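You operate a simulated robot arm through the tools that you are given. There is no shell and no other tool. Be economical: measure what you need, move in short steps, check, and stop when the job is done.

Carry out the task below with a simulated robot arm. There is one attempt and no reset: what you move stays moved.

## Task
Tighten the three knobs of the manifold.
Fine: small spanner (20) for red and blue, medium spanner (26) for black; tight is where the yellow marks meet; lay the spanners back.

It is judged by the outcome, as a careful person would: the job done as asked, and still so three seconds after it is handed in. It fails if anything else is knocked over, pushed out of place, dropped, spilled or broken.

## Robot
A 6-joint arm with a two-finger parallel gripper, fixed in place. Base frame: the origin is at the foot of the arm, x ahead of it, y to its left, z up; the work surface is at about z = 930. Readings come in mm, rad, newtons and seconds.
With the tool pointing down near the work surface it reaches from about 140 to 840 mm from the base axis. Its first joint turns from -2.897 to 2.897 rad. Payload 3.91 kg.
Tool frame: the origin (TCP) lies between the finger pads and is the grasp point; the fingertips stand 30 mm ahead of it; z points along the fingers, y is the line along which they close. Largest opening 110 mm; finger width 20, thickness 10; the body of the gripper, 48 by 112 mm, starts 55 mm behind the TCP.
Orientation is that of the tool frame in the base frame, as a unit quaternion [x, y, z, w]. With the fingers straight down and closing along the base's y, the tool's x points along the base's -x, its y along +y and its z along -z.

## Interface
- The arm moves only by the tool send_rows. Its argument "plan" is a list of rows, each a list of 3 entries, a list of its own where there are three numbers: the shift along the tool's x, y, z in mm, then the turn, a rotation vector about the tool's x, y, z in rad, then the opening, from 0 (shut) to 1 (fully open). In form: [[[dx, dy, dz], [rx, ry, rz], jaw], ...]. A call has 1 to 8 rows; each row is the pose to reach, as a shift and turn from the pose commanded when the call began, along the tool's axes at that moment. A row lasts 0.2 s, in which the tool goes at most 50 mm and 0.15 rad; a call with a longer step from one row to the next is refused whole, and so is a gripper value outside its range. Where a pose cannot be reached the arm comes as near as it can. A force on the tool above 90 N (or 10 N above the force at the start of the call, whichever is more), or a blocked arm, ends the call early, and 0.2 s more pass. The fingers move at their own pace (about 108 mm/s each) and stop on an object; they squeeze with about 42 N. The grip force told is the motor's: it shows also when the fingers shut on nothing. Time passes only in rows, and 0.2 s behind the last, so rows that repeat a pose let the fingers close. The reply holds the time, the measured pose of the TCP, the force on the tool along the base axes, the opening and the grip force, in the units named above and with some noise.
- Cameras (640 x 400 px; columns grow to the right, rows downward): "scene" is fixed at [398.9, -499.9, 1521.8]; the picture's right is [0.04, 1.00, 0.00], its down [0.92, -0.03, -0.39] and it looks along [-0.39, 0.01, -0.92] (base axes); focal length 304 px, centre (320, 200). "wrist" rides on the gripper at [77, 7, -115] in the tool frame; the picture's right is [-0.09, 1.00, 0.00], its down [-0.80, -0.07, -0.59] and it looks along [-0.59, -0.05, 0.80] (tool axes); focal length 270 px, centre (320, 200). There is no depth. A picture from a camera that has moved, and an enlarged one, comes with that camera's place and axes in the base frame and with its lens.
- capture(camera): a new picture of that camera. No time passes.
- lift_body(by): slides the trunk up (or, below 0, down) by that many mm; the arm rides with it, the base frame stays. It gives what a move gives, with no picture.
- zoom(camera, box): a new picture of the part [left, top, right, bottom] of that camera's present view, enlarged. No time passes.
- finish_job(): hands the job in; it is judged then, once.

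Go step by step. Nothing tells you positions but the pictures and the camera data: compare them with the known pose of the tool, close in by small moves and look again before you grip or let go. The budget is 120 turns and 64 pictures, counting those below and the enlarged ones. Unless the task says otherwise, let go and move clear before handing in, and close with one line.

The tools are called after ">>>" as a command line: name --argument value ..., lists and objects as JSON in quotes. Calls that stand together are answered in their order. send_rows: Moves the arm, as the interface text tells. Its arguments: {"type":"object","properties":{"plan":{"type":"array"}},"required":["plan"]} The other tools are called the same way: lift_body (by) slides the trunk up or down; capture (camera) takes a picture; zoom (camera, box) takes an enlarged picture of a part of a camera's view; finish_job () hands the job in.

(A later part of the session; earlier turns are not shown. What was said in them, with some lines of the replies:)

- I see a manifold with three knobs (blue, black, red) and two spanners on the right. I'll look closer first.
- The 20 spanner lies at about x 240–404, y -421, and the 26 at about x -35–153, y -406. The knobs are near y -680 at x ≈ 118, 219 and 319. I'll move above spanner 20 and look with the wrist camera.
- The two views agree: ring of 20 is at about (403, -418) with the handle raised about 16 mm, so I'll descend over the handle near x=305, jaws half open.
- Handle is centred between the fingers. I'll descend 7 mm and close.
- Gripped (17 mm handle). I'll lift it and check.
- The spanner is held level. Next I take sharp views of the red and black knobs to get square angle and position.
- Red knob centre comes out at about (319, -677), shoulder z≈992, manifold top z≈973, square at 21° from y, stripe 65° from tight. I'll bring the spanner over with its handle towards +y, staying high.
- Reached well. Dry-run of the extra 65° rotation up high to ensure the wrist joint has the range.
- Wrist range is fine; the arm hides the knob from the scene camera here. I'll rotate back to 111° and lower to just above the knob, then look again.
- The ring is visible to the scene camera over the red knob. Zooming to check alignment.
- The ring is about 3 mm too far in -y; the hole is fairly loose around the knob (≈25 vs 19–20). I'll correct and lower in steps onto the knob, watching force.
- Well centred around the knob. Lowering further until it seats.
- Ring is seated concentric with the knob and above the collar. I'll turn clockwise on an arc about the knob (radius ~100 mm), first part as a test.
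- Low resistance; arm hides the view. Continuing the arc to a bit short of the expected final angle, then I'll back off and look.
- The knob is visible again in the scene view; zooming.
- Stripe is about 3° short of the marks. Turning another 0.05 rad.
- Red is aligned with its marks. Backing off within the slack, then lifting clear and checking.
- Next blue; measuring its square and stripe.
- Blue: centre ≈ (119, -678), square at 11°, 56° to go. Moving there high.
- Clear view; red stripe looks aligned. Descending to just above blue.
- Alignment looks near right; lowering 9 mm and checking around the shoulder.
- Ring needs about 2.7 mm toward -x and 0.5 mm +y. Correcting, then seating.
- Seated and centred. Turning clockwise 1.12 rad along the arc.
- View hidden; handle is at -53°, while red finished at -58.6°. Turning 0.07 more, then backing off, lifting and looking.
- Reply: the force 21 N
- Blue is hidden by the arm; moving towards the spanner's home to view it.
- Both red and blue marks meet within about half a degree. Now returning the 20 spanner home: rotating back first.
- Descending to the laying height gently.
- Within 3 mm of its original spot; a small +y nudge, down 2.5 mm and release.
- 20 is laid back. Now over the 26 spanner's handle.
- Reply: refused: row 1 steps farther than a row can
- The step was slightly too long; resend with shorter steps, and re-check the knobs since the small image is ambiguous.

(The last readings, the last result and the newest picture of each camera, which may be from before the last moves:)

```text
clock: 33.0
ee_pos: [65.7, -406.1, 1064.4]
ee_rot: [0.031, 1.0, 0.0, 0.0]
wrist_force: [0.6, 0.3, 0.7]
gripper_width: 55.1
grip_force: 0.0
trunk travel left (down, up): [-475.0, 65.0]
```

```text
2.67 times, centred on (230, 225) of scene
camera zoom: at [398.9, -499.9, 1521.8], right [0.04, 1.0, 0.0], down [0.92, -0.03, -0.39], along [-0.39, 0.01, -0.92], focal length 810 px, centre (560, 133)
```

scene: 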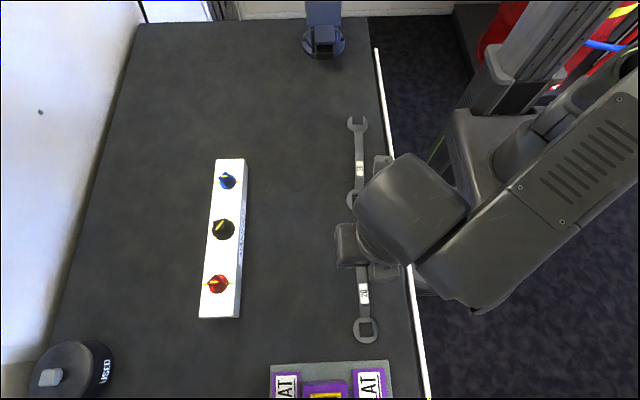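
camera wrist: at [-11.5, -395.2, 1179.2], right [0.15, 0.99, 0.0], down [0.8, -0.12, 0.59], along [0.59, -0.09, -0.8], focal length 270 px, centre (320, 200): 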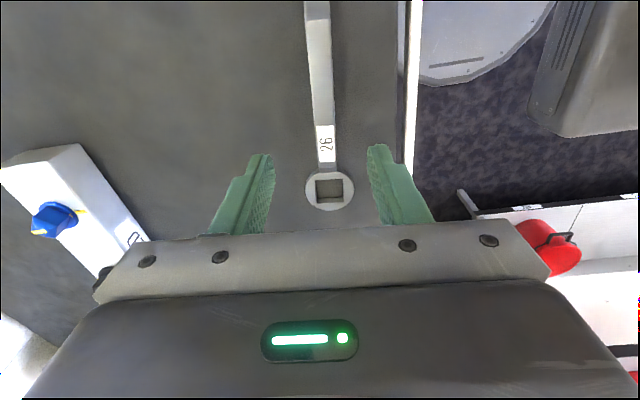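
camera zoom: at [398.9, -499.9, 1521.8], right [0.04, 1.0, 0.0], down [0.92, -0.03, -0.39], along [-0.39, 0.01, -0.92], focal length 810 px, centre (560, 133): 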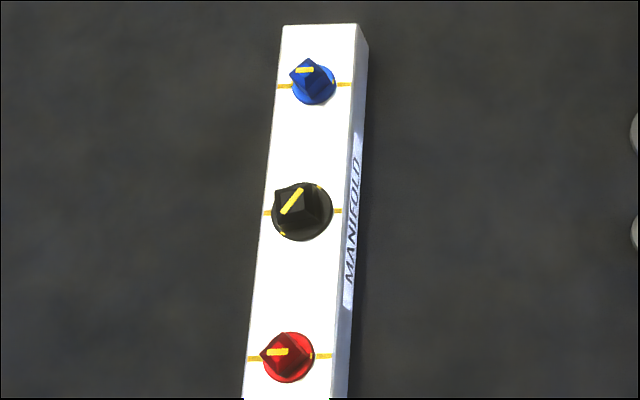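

Red and blue are confirmed tight. Handle of 26 passes (50, -402) with slope ≈0.08. Descending onto it.

>>> send_rows --plan '[[[16, 2.8, 30], [0, 0, 0.02], 0.5], [[16, 2.8, 65], [0, 0, 0.02], 0.5], [[16, 2.8, 90], [0, 0, 0.02], 0.5]]'

>>> capture --camera "wrist"

```text
clock: 33.8
ee_pos: [51.6, -404.0, 973.9]
ee_rot: [0.041, 0.999, 0.001, 0.0]
wrist_force: [0.2, 0.5, 0.1]
gripper_width: 54.9
grip_force: 0.1
trunk travel left (down, up): [-475.0, 65.0]
```

```text
21 pictures are left
camera wrist: at [-25.4, -391.7, 1088.6], right [0.17, 0.99, 0.0], down [0.79, -0.14, 0.59], along [0.59, -0.1, -0.8], focal length 270 px, centre (320, 200)
```

wrist: 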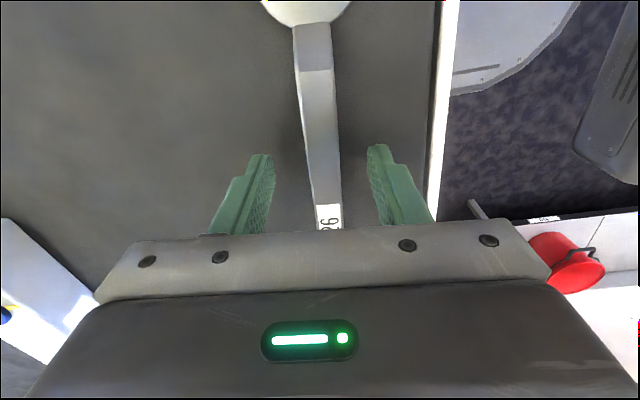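

Centred. Down 9 mm, close, and lift.

>>> send_rows --plan '[[[0, 0, 5], [0, 0, 0], 0.5], [[0, 0, 9], [0, 0, 0], 0.5], [[0, 0, 9], [0, 0, 0], 0.2], [[0, 0, 9], [0, 0, 0], 0], [[0, 0, 9], [0, 0, 0], 0], [[0, 0, 9], [0, 0, 0], 0]]'

>>> send_rows --plan '[[[0, 0, -20], [0, 0, 0], 0], [[0, 0, -60], [0, 0, 0], 0], [[0, 0, -100], [0, 0, 0], 0], [[0, 0, -125], [0, 0, 0], 0]]'

>>> capture --camera "scene"

```text
clock: 35.2
ee_pos: [51.1, -402.5, 965.2]
ee_rot: [0.041, 0.999, 0.0, 0.0]
wrist_force: [-0.1, 1.3, -0.2]
gripper_width: 17.5
grip_force: 41.9
trunk travel left (down, up): [-475.0, 65.0]
```

```text
clock: 36.2
ee_pos: [50.9, -403.1, 1092.6]
ee_rot: [0.042, 0.999, 0.001, 0.0]
wrist_force: [-0.6, -0.7, -1.7]
gripper_width: 17.6
grip_force: 41.7
trunk travel left (down, up): [-475.0, 65.0]
```

```text
20 pictures are left
```

scene: 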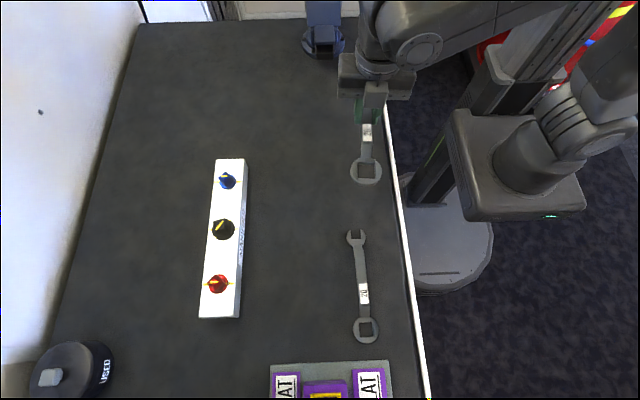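

26 is held, ring ~102 mm from the TCP. Moving it over the black knob, handle towards +y at 11°.

>>> send_rows --plan '[[[-20.4, -20.1, 0], [0, 0, 0.149], 0], [[-40.8, -40.3, 0], [0, 0, 0.298], 0], [[-61.2, -60.4, 0], [0, 0, 0.447], 0], [[-81.6, -80.6, 0], [0, 0, 0.596], 0], [[-102, -100.7, 0], [0, 0, 0.745], 0], [[-122.5, -120.9, 0], [0, 0, 0.894], 0], [[-143, -141, 0], [0, 0, 1.043], 0], [[-163.3, -161.2, 0], [0, 0, 1.19], 0]]'

>>> send_rows --plan '[[[0, 0, 20], [0, 0, 0.107], 0], [[0, 0, 40], [0, 0, 0.107], 0], [[0, 0, 52], [0, 0, 0.107], 0]]'

>>> zoom --camera "scene" --box '[190, 206, 246, 241]'

```text
clock: 38.0
ee_pos: [200.6, -578.5, 1090.7]
ee_rot: [0.595, 0.804, 0.001, 0.0]
wrist_force: [0.1, -0.4, -2.8]
gripper_width: 17.5
grip_force: 42.1
trunk travel left (down, up): [-475.0, 65.0]
```

```text
clock: 38.8
ee_pos: [202.1, -576.5, 1038.6]
ee_rot: [0.636, 0.772, 0.0, 0.001]
wrist_force: [-0.2, -0.5, -2.8]
gripper_width: 17.4
grip_force: 41.7
trunk travel left (down, up): [-475.0, 65.0]
```

```text
11.43 times, centred on (218, 224) of scene
camera zoom: at [398.9, -499.9, 1521.8], right [0.04, 1.0, 0.0], down [0.92, -0.03, -0.39], along [-0.39, 0.01, -0.92], focal length 3473 px, centre (1486, -69)
```

zoom: 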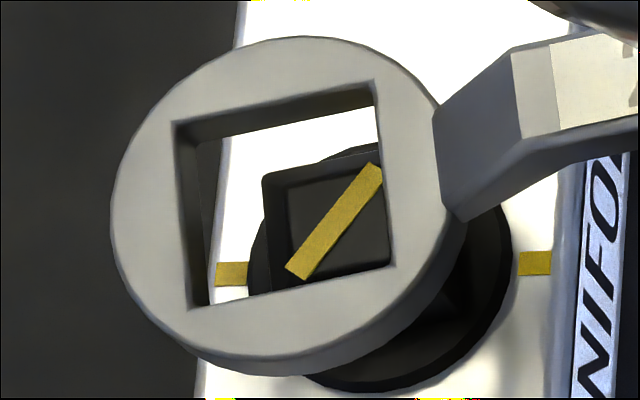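

Nearly aligned; nudging ~1.5 mm +y and lowering to the shoulder, then checking.

>>> send_rows --plan '[[[1.6, -0.5, 5], [0, 0, 0], 0], [[1.6, -0.5, 10], [0, 0, 0], 0], [[1.6, -0.5, 14], [0, 0, 0], 0]]'

>>> zoom --camera "scene" --box '[192, 208, 248, 243]'

```text
clock: 39.6
ee_pos: [198.5, -577.3, 1023.5]
ee_rot: [0.635, 0.772, 0.001, -0.002]
wrist_force: [0.0, 2.1, -2.2]
gripper_width: 17.4
grip_force: 42.0
trunk travel left (down, up): [-475.0, 65.0]
```

```text
11.43 times, centred on (220, 226) of scene
camera zoom: at [398.9, -499.9, 1521.8], right [0.04, 1.0, 0.0], down [0.92, -0.03, -0.39], along [-0.39, 0.01, -0.92], focal length 3473 px, centre (1463, -91)
```

zoom: 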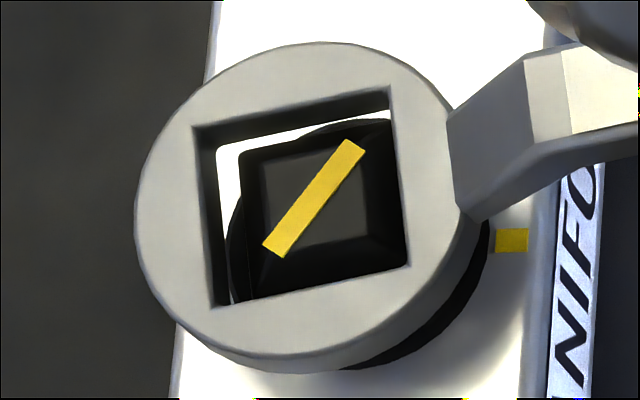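

Close to centred; tiny nudge and seat.

>>> send_rows --plan '[[[0.7, -0.9, 0], [0, 0, 0], 0], [[0.7, -0.9, 4], [0, 0, 0], 0], [[0.7, -0.9, 8.5], [0, 0, 0], 0]]'

>>> zoom --camera "scene" --box '[192, 208, 248, 243]'

```text
clock: 40.4
ee_pos: [198.2, -575.6, 1015.7]
ee_rot: [0.636, 0.772, -0.001, 0.0]
wrist_force: [0.3, 0.0, -2.7]
gripper_width: 17.7
grip_force: 42.3
trunk travel left (down, up): [-475.0, 65.0]
```

```text
11.43 times, centred on (220, 226) of scene
camera zoom: at [398.9, -499.9, 1521.8], right [0.04, 1.0, 0.0], down [0.92, -0.03, -0.39], along [-0.39, 0.01, -0.92], focal length 3473 px, centre (1463, -91)
```

zoom: 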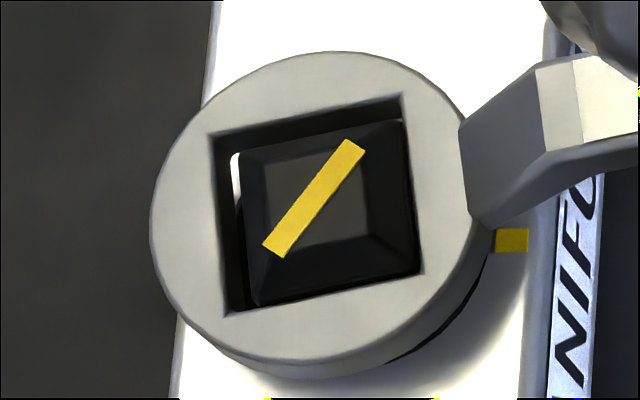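

Seated around black. Turning clockwise to about 1.05 rad first.

>>> send_rows --plan '[[[-0.8, 14.0, 0], [0, 0, 0.14], 0], [[-3.5, 27.9, 0], [0, 0, 0.28], 0], [[-8.1, 41.1, 0], [0, 0, 0.42], 0], [[-14.6, 53.7, 0], [0, 0, 0.56], 0], [[-22.7, 65.1, 0], [0, 0, 0.7], 0], [[-32.3, 75.4, 0], [0, 0, 0.84], 0], [[-43.3, 84.2, 0], [0, 0, 0.98], 0], [[-49.2, 88.0, 0], [0, 0, 1.05], 0]]'

>>> zoom --camera "scene" --box '[152, 183, 288, 268]'

```text
clock: 42.2
ee_pos: [295.7, -605.5, 1016.7]
ee_rot: [0.937, 0.349, 0.0, 0.0]
wrist_force: [13.6, 6.1, -3.7]
gripper_width: 17.5
grip_force: 40.6
trunk travel left (down, up): [-475.0, 65.0]
```

```text
4.71 times, centred on (220, 226) of scene
camera zoom: at [398.9, -499.9, 1521.8], right [0.04, 1.0, 0.0], down [0.92, -0.03, -0.39], along [-0.39, 0.01, -0.92], focal length 1430 px, centre (791, 80)
```

zoom: 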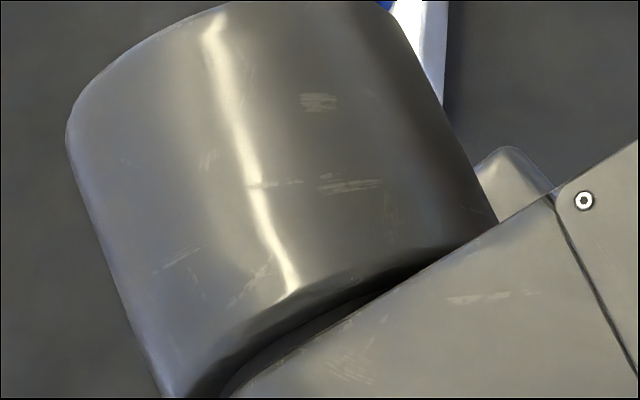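

Only ~15 N; handle at -49°, expecting tight near -55°. Turning 0.085 more, then backing off in the slack, lifting and moving aside to check.

>>> send_rows --plan '[[[-0.1, 4.2, 0], [0, 0, 0.042], 0], [[-0.23, 8.5, 0], [0, 0, 0.085], 0], [[-0.23, 8.5, 0], [0, 0, 0.085], 0]]'

>>> send_rows --plan '[[[-0.2, -6.5, 0], [0, 0, -0.065], 0], [[-1.0, -13.0, 0], [0, 0, -0.13], 0], [[-1.0, -13.0, -10], [0, 0, -0.13], 0], [[-1.0, -13.0, -30], [0, 0, -0.13], 0], [[-1.0, -13.0, -70], [0, 0, -0.13], 0]]'

```text
clock: 43.0
ee_pos: [302.5, -613.0, 1017.4]
ee_rot: [0.951, 0.31, -0.001, 0.0]
wrist_force: [16.2, 6.2, -0.9]
gripper_width: 17.4
grip_force: 42.6
trunk travel left (down, up): [-475.0, 65.0]
```

```text
clock: 44.2
ee_pos: [291.9, -602.9, 1084.8]
ee_rot: [0.93, 0.368, -0.001, 0.0]
wrist_force: [0.4, -0.6, -2.7]
gripper_width: 17.5
grip_force: 41.3
trunk travel left (down, up): [-475.0, 65.0]
```

Moving aside to view.

>>> send_rows --plan '[[[26, -23, 0], [0, 0, -0.14], 0], [[52, -46, 0], [0, 0, -0.28], 0], [[79, -70, 0], [0, 0, -0.42], 0], [[105, -93, 0], [0, 0, -0.56], 0]]'

>>> zoom --camera "scene" --box '[202, 216, 242, 241]'

```text
clock: 45.2
ee_pos: [304.4, -462.2, 1086.3]
ee_rot: [0.791, 0.612, 0.0, 0.0]
wrist_force: [0.1, 0.5, -2.4]
gripper_width: 17.5
grip_force: 42.5
trunk travel left (down, up): [-475.0, 65.0]
```

```text
16.00 times, centred on (222, 228) of scene
camera zoom: at [398.9, -499.9, 1521.8], right [0.04, 1.0, 0.0], down [0.92, -0.03, -0.39], along [-0.39, 0.01, -0.92], focal length 4862 px, centre (1888, -256)
```

zoom: 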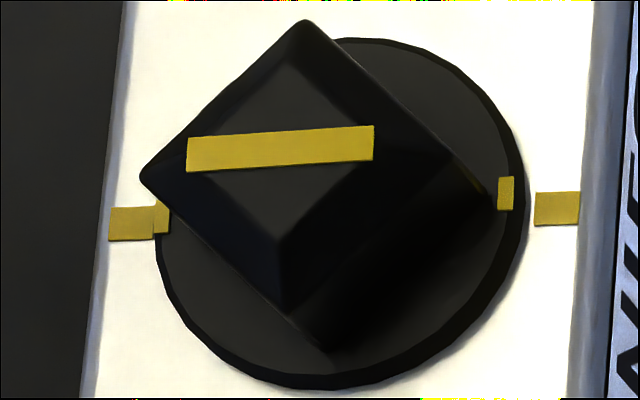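

Black is about 2° short. Retracing exactly to re-engage.

>>> send_rows --plan '[[[-34.6, 5.8, 0], [0, 0, 0.14], 0], [[-69.2, 11.5, 0], [0, 0, 0.28], 0], [[-103.8, 17.3, 0], [0, 0, 0.42], 0], [[-138.4, 23.0, 0], [0, 0, 0.56], 0], [[-138.4, 23.0, 0], [0, 0, 0.56], 0]]'

>>> send_rows --plan '[[[0, 0, 30], [0, 0, 0], 0], [[0, 0, 48], [0, 0, 0], 0], [[0, 0, 56], [0, 0, 0], 0], [[0, 0, 62], [0, 0, 0], 0], [[0, 0, 66], [0, 0, 0], 0], [[0, 0, 69], [0, 0, 0], 0]]'

```text
clock: 46.4
ee_pos: [293.4, -604.9, 1086.6]
ee_rot: [0.929, 0.369, 0.0, -0.001]
wrist_force: [-0.2, -0.3, -2.8]
gripper_width: 17.3
grip_force: 41.6
trunk travel left (down, up): [-475.0, 65.0]
```

```text
clock: 47.8
ee_pos: [293.3, -602.9, 1015.6]
ee_rot: [0.929, 0.37, 0.0, -0.003]
wrist_force: [6.2, 2.9, -4.5]
gripper_width: 17.4
grip_force: 42.1
trunk travel left (down, up): [-475.0, 65.0]
```

Re-engaged. Turning to 0.04 rad past the previous end, then back off, lift and check.

>>> send_rows --plan '[[[-0.2, 8.0, 0], [0, 0, 0.08], 0], [[-0.6, 13.0, 0], [0, 0, 0.13], 0], [[-0.9, 15.0, 0], [0, 0, 0.15], 0], [[-1.2, 17.0, 0], [0, 0, 0.17], 0], [[-1.2, 17.0, 0], [0, 0, 0.17], 0]]'

>>> send_rows --plan '[[[-0.2, -6.5, 0], [0, 0, -0.065], 0], [[-1.0, -13.0, 0], [0, 0, -0.13], 0], [[-1.0, -13.0, -10], [0, 0, -0.13], 0], [[-1.0, -13.0, -30], [0, 0, -0.13], 0], [[-1.0, -13.0, -70], [0, 0, -0.13], 0]]'

>>> send_rows --plan '[[[26, -23, 0], [0, 0, -0.14], 0], [[52, -46, 0], [0, 0, -0.28], 0], [[79, -70, 0], [0, 0, -0.42], 0], [[105, -93, 0], [0, 0, -0.56], 0]]'

>>> zoom --camera "scene" --box '[202, 216, 242, 241]'

```text
clock: 49.0
ee_pos: [304.9, -615.8, 1016.7]
ee_rot: [0.957, 0.291, 0.0, -0.001]
wrist_force: [16.4, 8.5, -6.5]
gripper_width: 17.7
grip_force: 41.9
trunk travel left (down, up): [-475.0, 65.0]
```

```text
clock: 50.2
ee_pos: [293.9, -606.8, 1088.6]
ee_rot: [0.937, 0.351, 0.0, 0.0]
wrist_force: [-1.1, 0.5, -2.0]
gripper_width: 17.2
grip_force: 42.0
trunk travel left (down, up): [-475.0, 65.0]
```

```text
clock: 51.2
ee_pos: [311.8, -465.6, 1086.2]
ee_rot: [0.802, 0.597, 0.0, -0.001]
wrist_force: [-0.1, -0.5, -2.4]
gripper_width: 17.3
grip_force: 42.0
trunk travel left (down, up): [-475.0, 65.0]
```

```text
16.00 times, centred on (222, 228) of scene
camera zoom: at [398.9, -499.9, 1521.8], right [0.04, 1.0, 0.0], down [0.92, -0.03, -0.39], along [-0.39, 0.01, -0.92], focal length 4862 px, centre (1888, -256)
```

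zoom: 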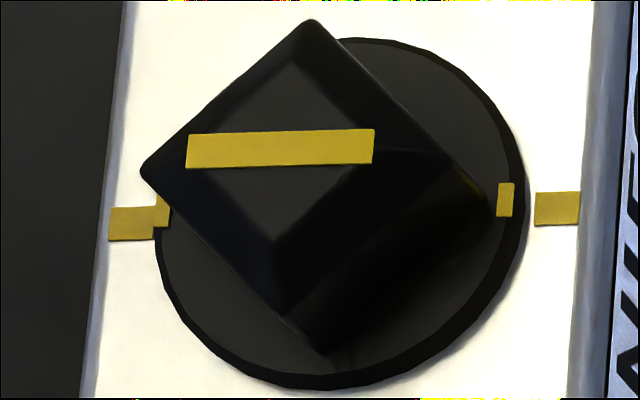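

All three knobs are aligned now. Returning the 26 spanner home.

>>> send_rows --plan '[[[-1.8, -33.5, 0], [0, 0, -0.148], 0], [[-3.6, -67, 0], [0, 0, -0.296], 0], [[-5.4, -100.5, 0], [0, 0, -0.444], 0], [[-7.2, -134, 0], [0, 0, -0.592], 0], [[-9, -167.4, 0], [0, 0, -0.74], 0], [[-10.8, -200.9, 0], [0, 0, -0.888], 0], [[-12.6, -234.4, 0], [0, 0, -1.036], 0], [[-14.4, -267.9, 0], [0, 0, -1.184], 0]]'

>>> send_rows --plan '[[[0, 0, 0], [0, 0, -0.149], 0], [[0, 0, 0], [0, 0, -0.298], 0], [[0, 0, 0], [0, 0, -0.447], 0], [[0, 0, 0], [0, 0, -0.596], 0], [[0, 0, 0], [0, 0, -0.596], 0]]'

```text
clock: 53.0
ee_pos: [49.7, -403.4, 1087.3]
ee_rot: [0.333, 0.943, 0.0, 0.0]
wrist_force: [-0.5, 0.2, -3.1]
gripper_width: 17.5
grip_force: 42.5
trunk travel left (down, up): [-475.0, 65.0]
```

```text
clock: 54.2
ee_pos: [50.8, -405.3, 1088.1]
ee_rot: [0.04, 0.999, 0.0, 0.0]
wrist_force: [-0.8, -0.3, -2.5]
gripper_width: 17.2
grip_force: 41.8
trunk travel left (down, up): [-475.0, 65.0]
```

Lowering to just above the surface.

>>> send_rows --plan '[[[0, 1.5, 40], [0, 0, 0], 0], [[0, 1.5, 80], [0, 0, 0], 0], [[0, 1.5, 105], [0, 0, 0], 0], [[0, 1.5, 115], [0, 0, 0], 0], [[0, 1.5, 118], [0, 0, 0], 0]]'

>>> zoom --camera "scene" --box '[300, 100, 420, 220]'

```text
clock: 55.4
ee_pos: [51.7, -402.3, 970.1]
ee_rot: [0.041, 0.999, 0.0, 0.0]
wrist_force: [-0.7, -0.9, -2.8]
gripper_width: 17.4
grip_force: 41.8
trunk travel left (down, up): [-475.0, 65.0]
```

```text
3.33 times, centred on (360, 160) of scene
camera zoom: at [398.9, -499.9, 1521.8], right [0.04, 1.0, 0.0], down [0.92, -0.03, -0.39], along [-0.39, 0.01, -0.92], focal length 1013 px, centre (187, 333)
```

zoom: 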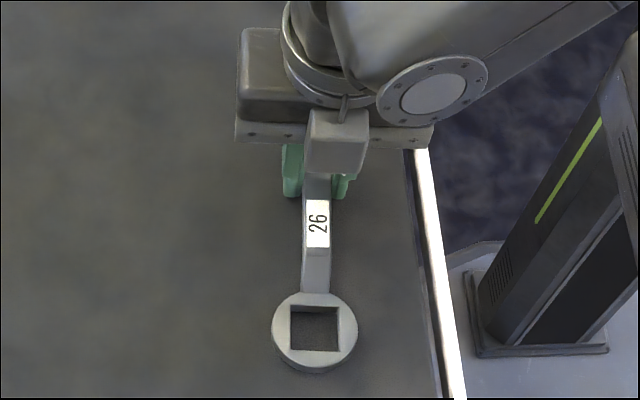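

Ring is back within a few mm of its place, slightly above the table. Lowering 4.5 mm, then releasing and rising.

>>> send_rows --plan '[[[0, 1, 2], [0, 0, 0], 0], [[0, 1, 4], [0, 0, 0], 0], [[0, 1, 4.7], [0, 0, 0], 0]]'

>>> send_rows --plan '[[[0, 0, 0], [0, 0, 0], 0.3], [[0, 0, 0], [0, 0, 0], 0.45], [[0, 0, -15], [0, 0, 0], 0.45], [[0, 0, -55], [0, 0, 0], 0.45], [[0, 0, -100], [0, 0, 0], 0.45], [[0, 0, -150], [0, 0, 0], 0.45], [[0, 0, -200], [0, 0, 0], 0.45]]'

>>> capture --camera "scene"

>>> zoom --camera "scene" --box '[160, 150, 300, 300]'

>>> capture --camera "wrist"

```text
clock: 56.2
ee_pos: [52.0, -401.7, 964.6]
ee_rot: [0.042, 0.999, -0.001, 0.0]
wrist_force: [2.9, -0.8, 9.8]
gripper_width: 17.6
grip_force: 42.2
trunk travel left (down, up): [-475.0, 65.0]
```

```text
clock: 57.8
ee_pos: [49.5, -400.4, 1166.7]
ee_rot: [0.042, 0.999, 0.0, 0.0]
wrist_force: [0.3, 1.2, 0.2]
gripper_width: 49.4
grip_force: 0.0
trunk travel left (down, up): [-475.0, 65.0]
```

```text
12 pictures are left
```

scene: 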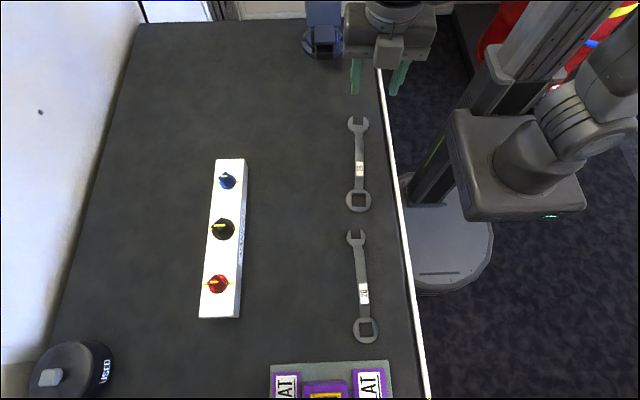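

```text
2.67 times, centred on (230, 225) of scene
camera zoom: at [398.9, -499.9, 1521.8], right [0.04, 1.0, 0.0], down [0.92, -0.03, -0.39], along [-0.39, 0.01, -0.92], focal length 810 px, centre (560, 133)
```

zoom: 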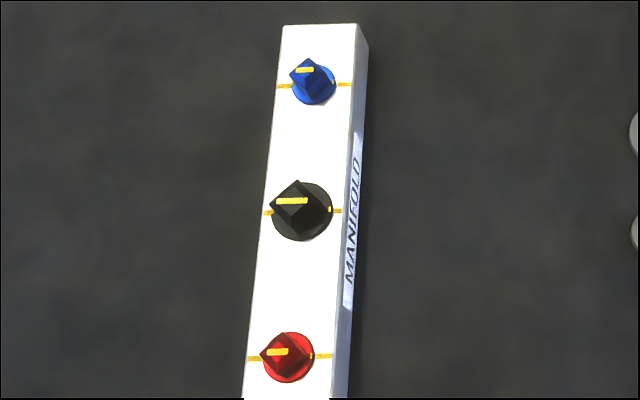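

```text
10 pictures are left
camera wrist: at [-26.9, -387.5, 1280.7], right [0.17, 0.99, 0.0], down [0.79, -0.14, 0.59], along [0.59, -0.1, -0.8], focal length 270 px, centre (320, 200)
```

wrist: 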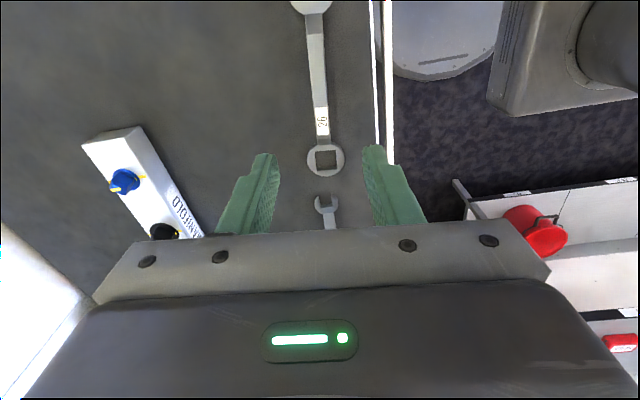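

All three knobs have their yellow marks meeting, both spanners lie back in their places, the arm is clear, and nothing else has moved. I'm handing the job in.

>>> finish_job

```text
The job is handed in.
```

The red, blue and black knobs are tightened to their yellow marks (within about half a degree by the camera), and both spanners are back within a few millimetres of where they lay.
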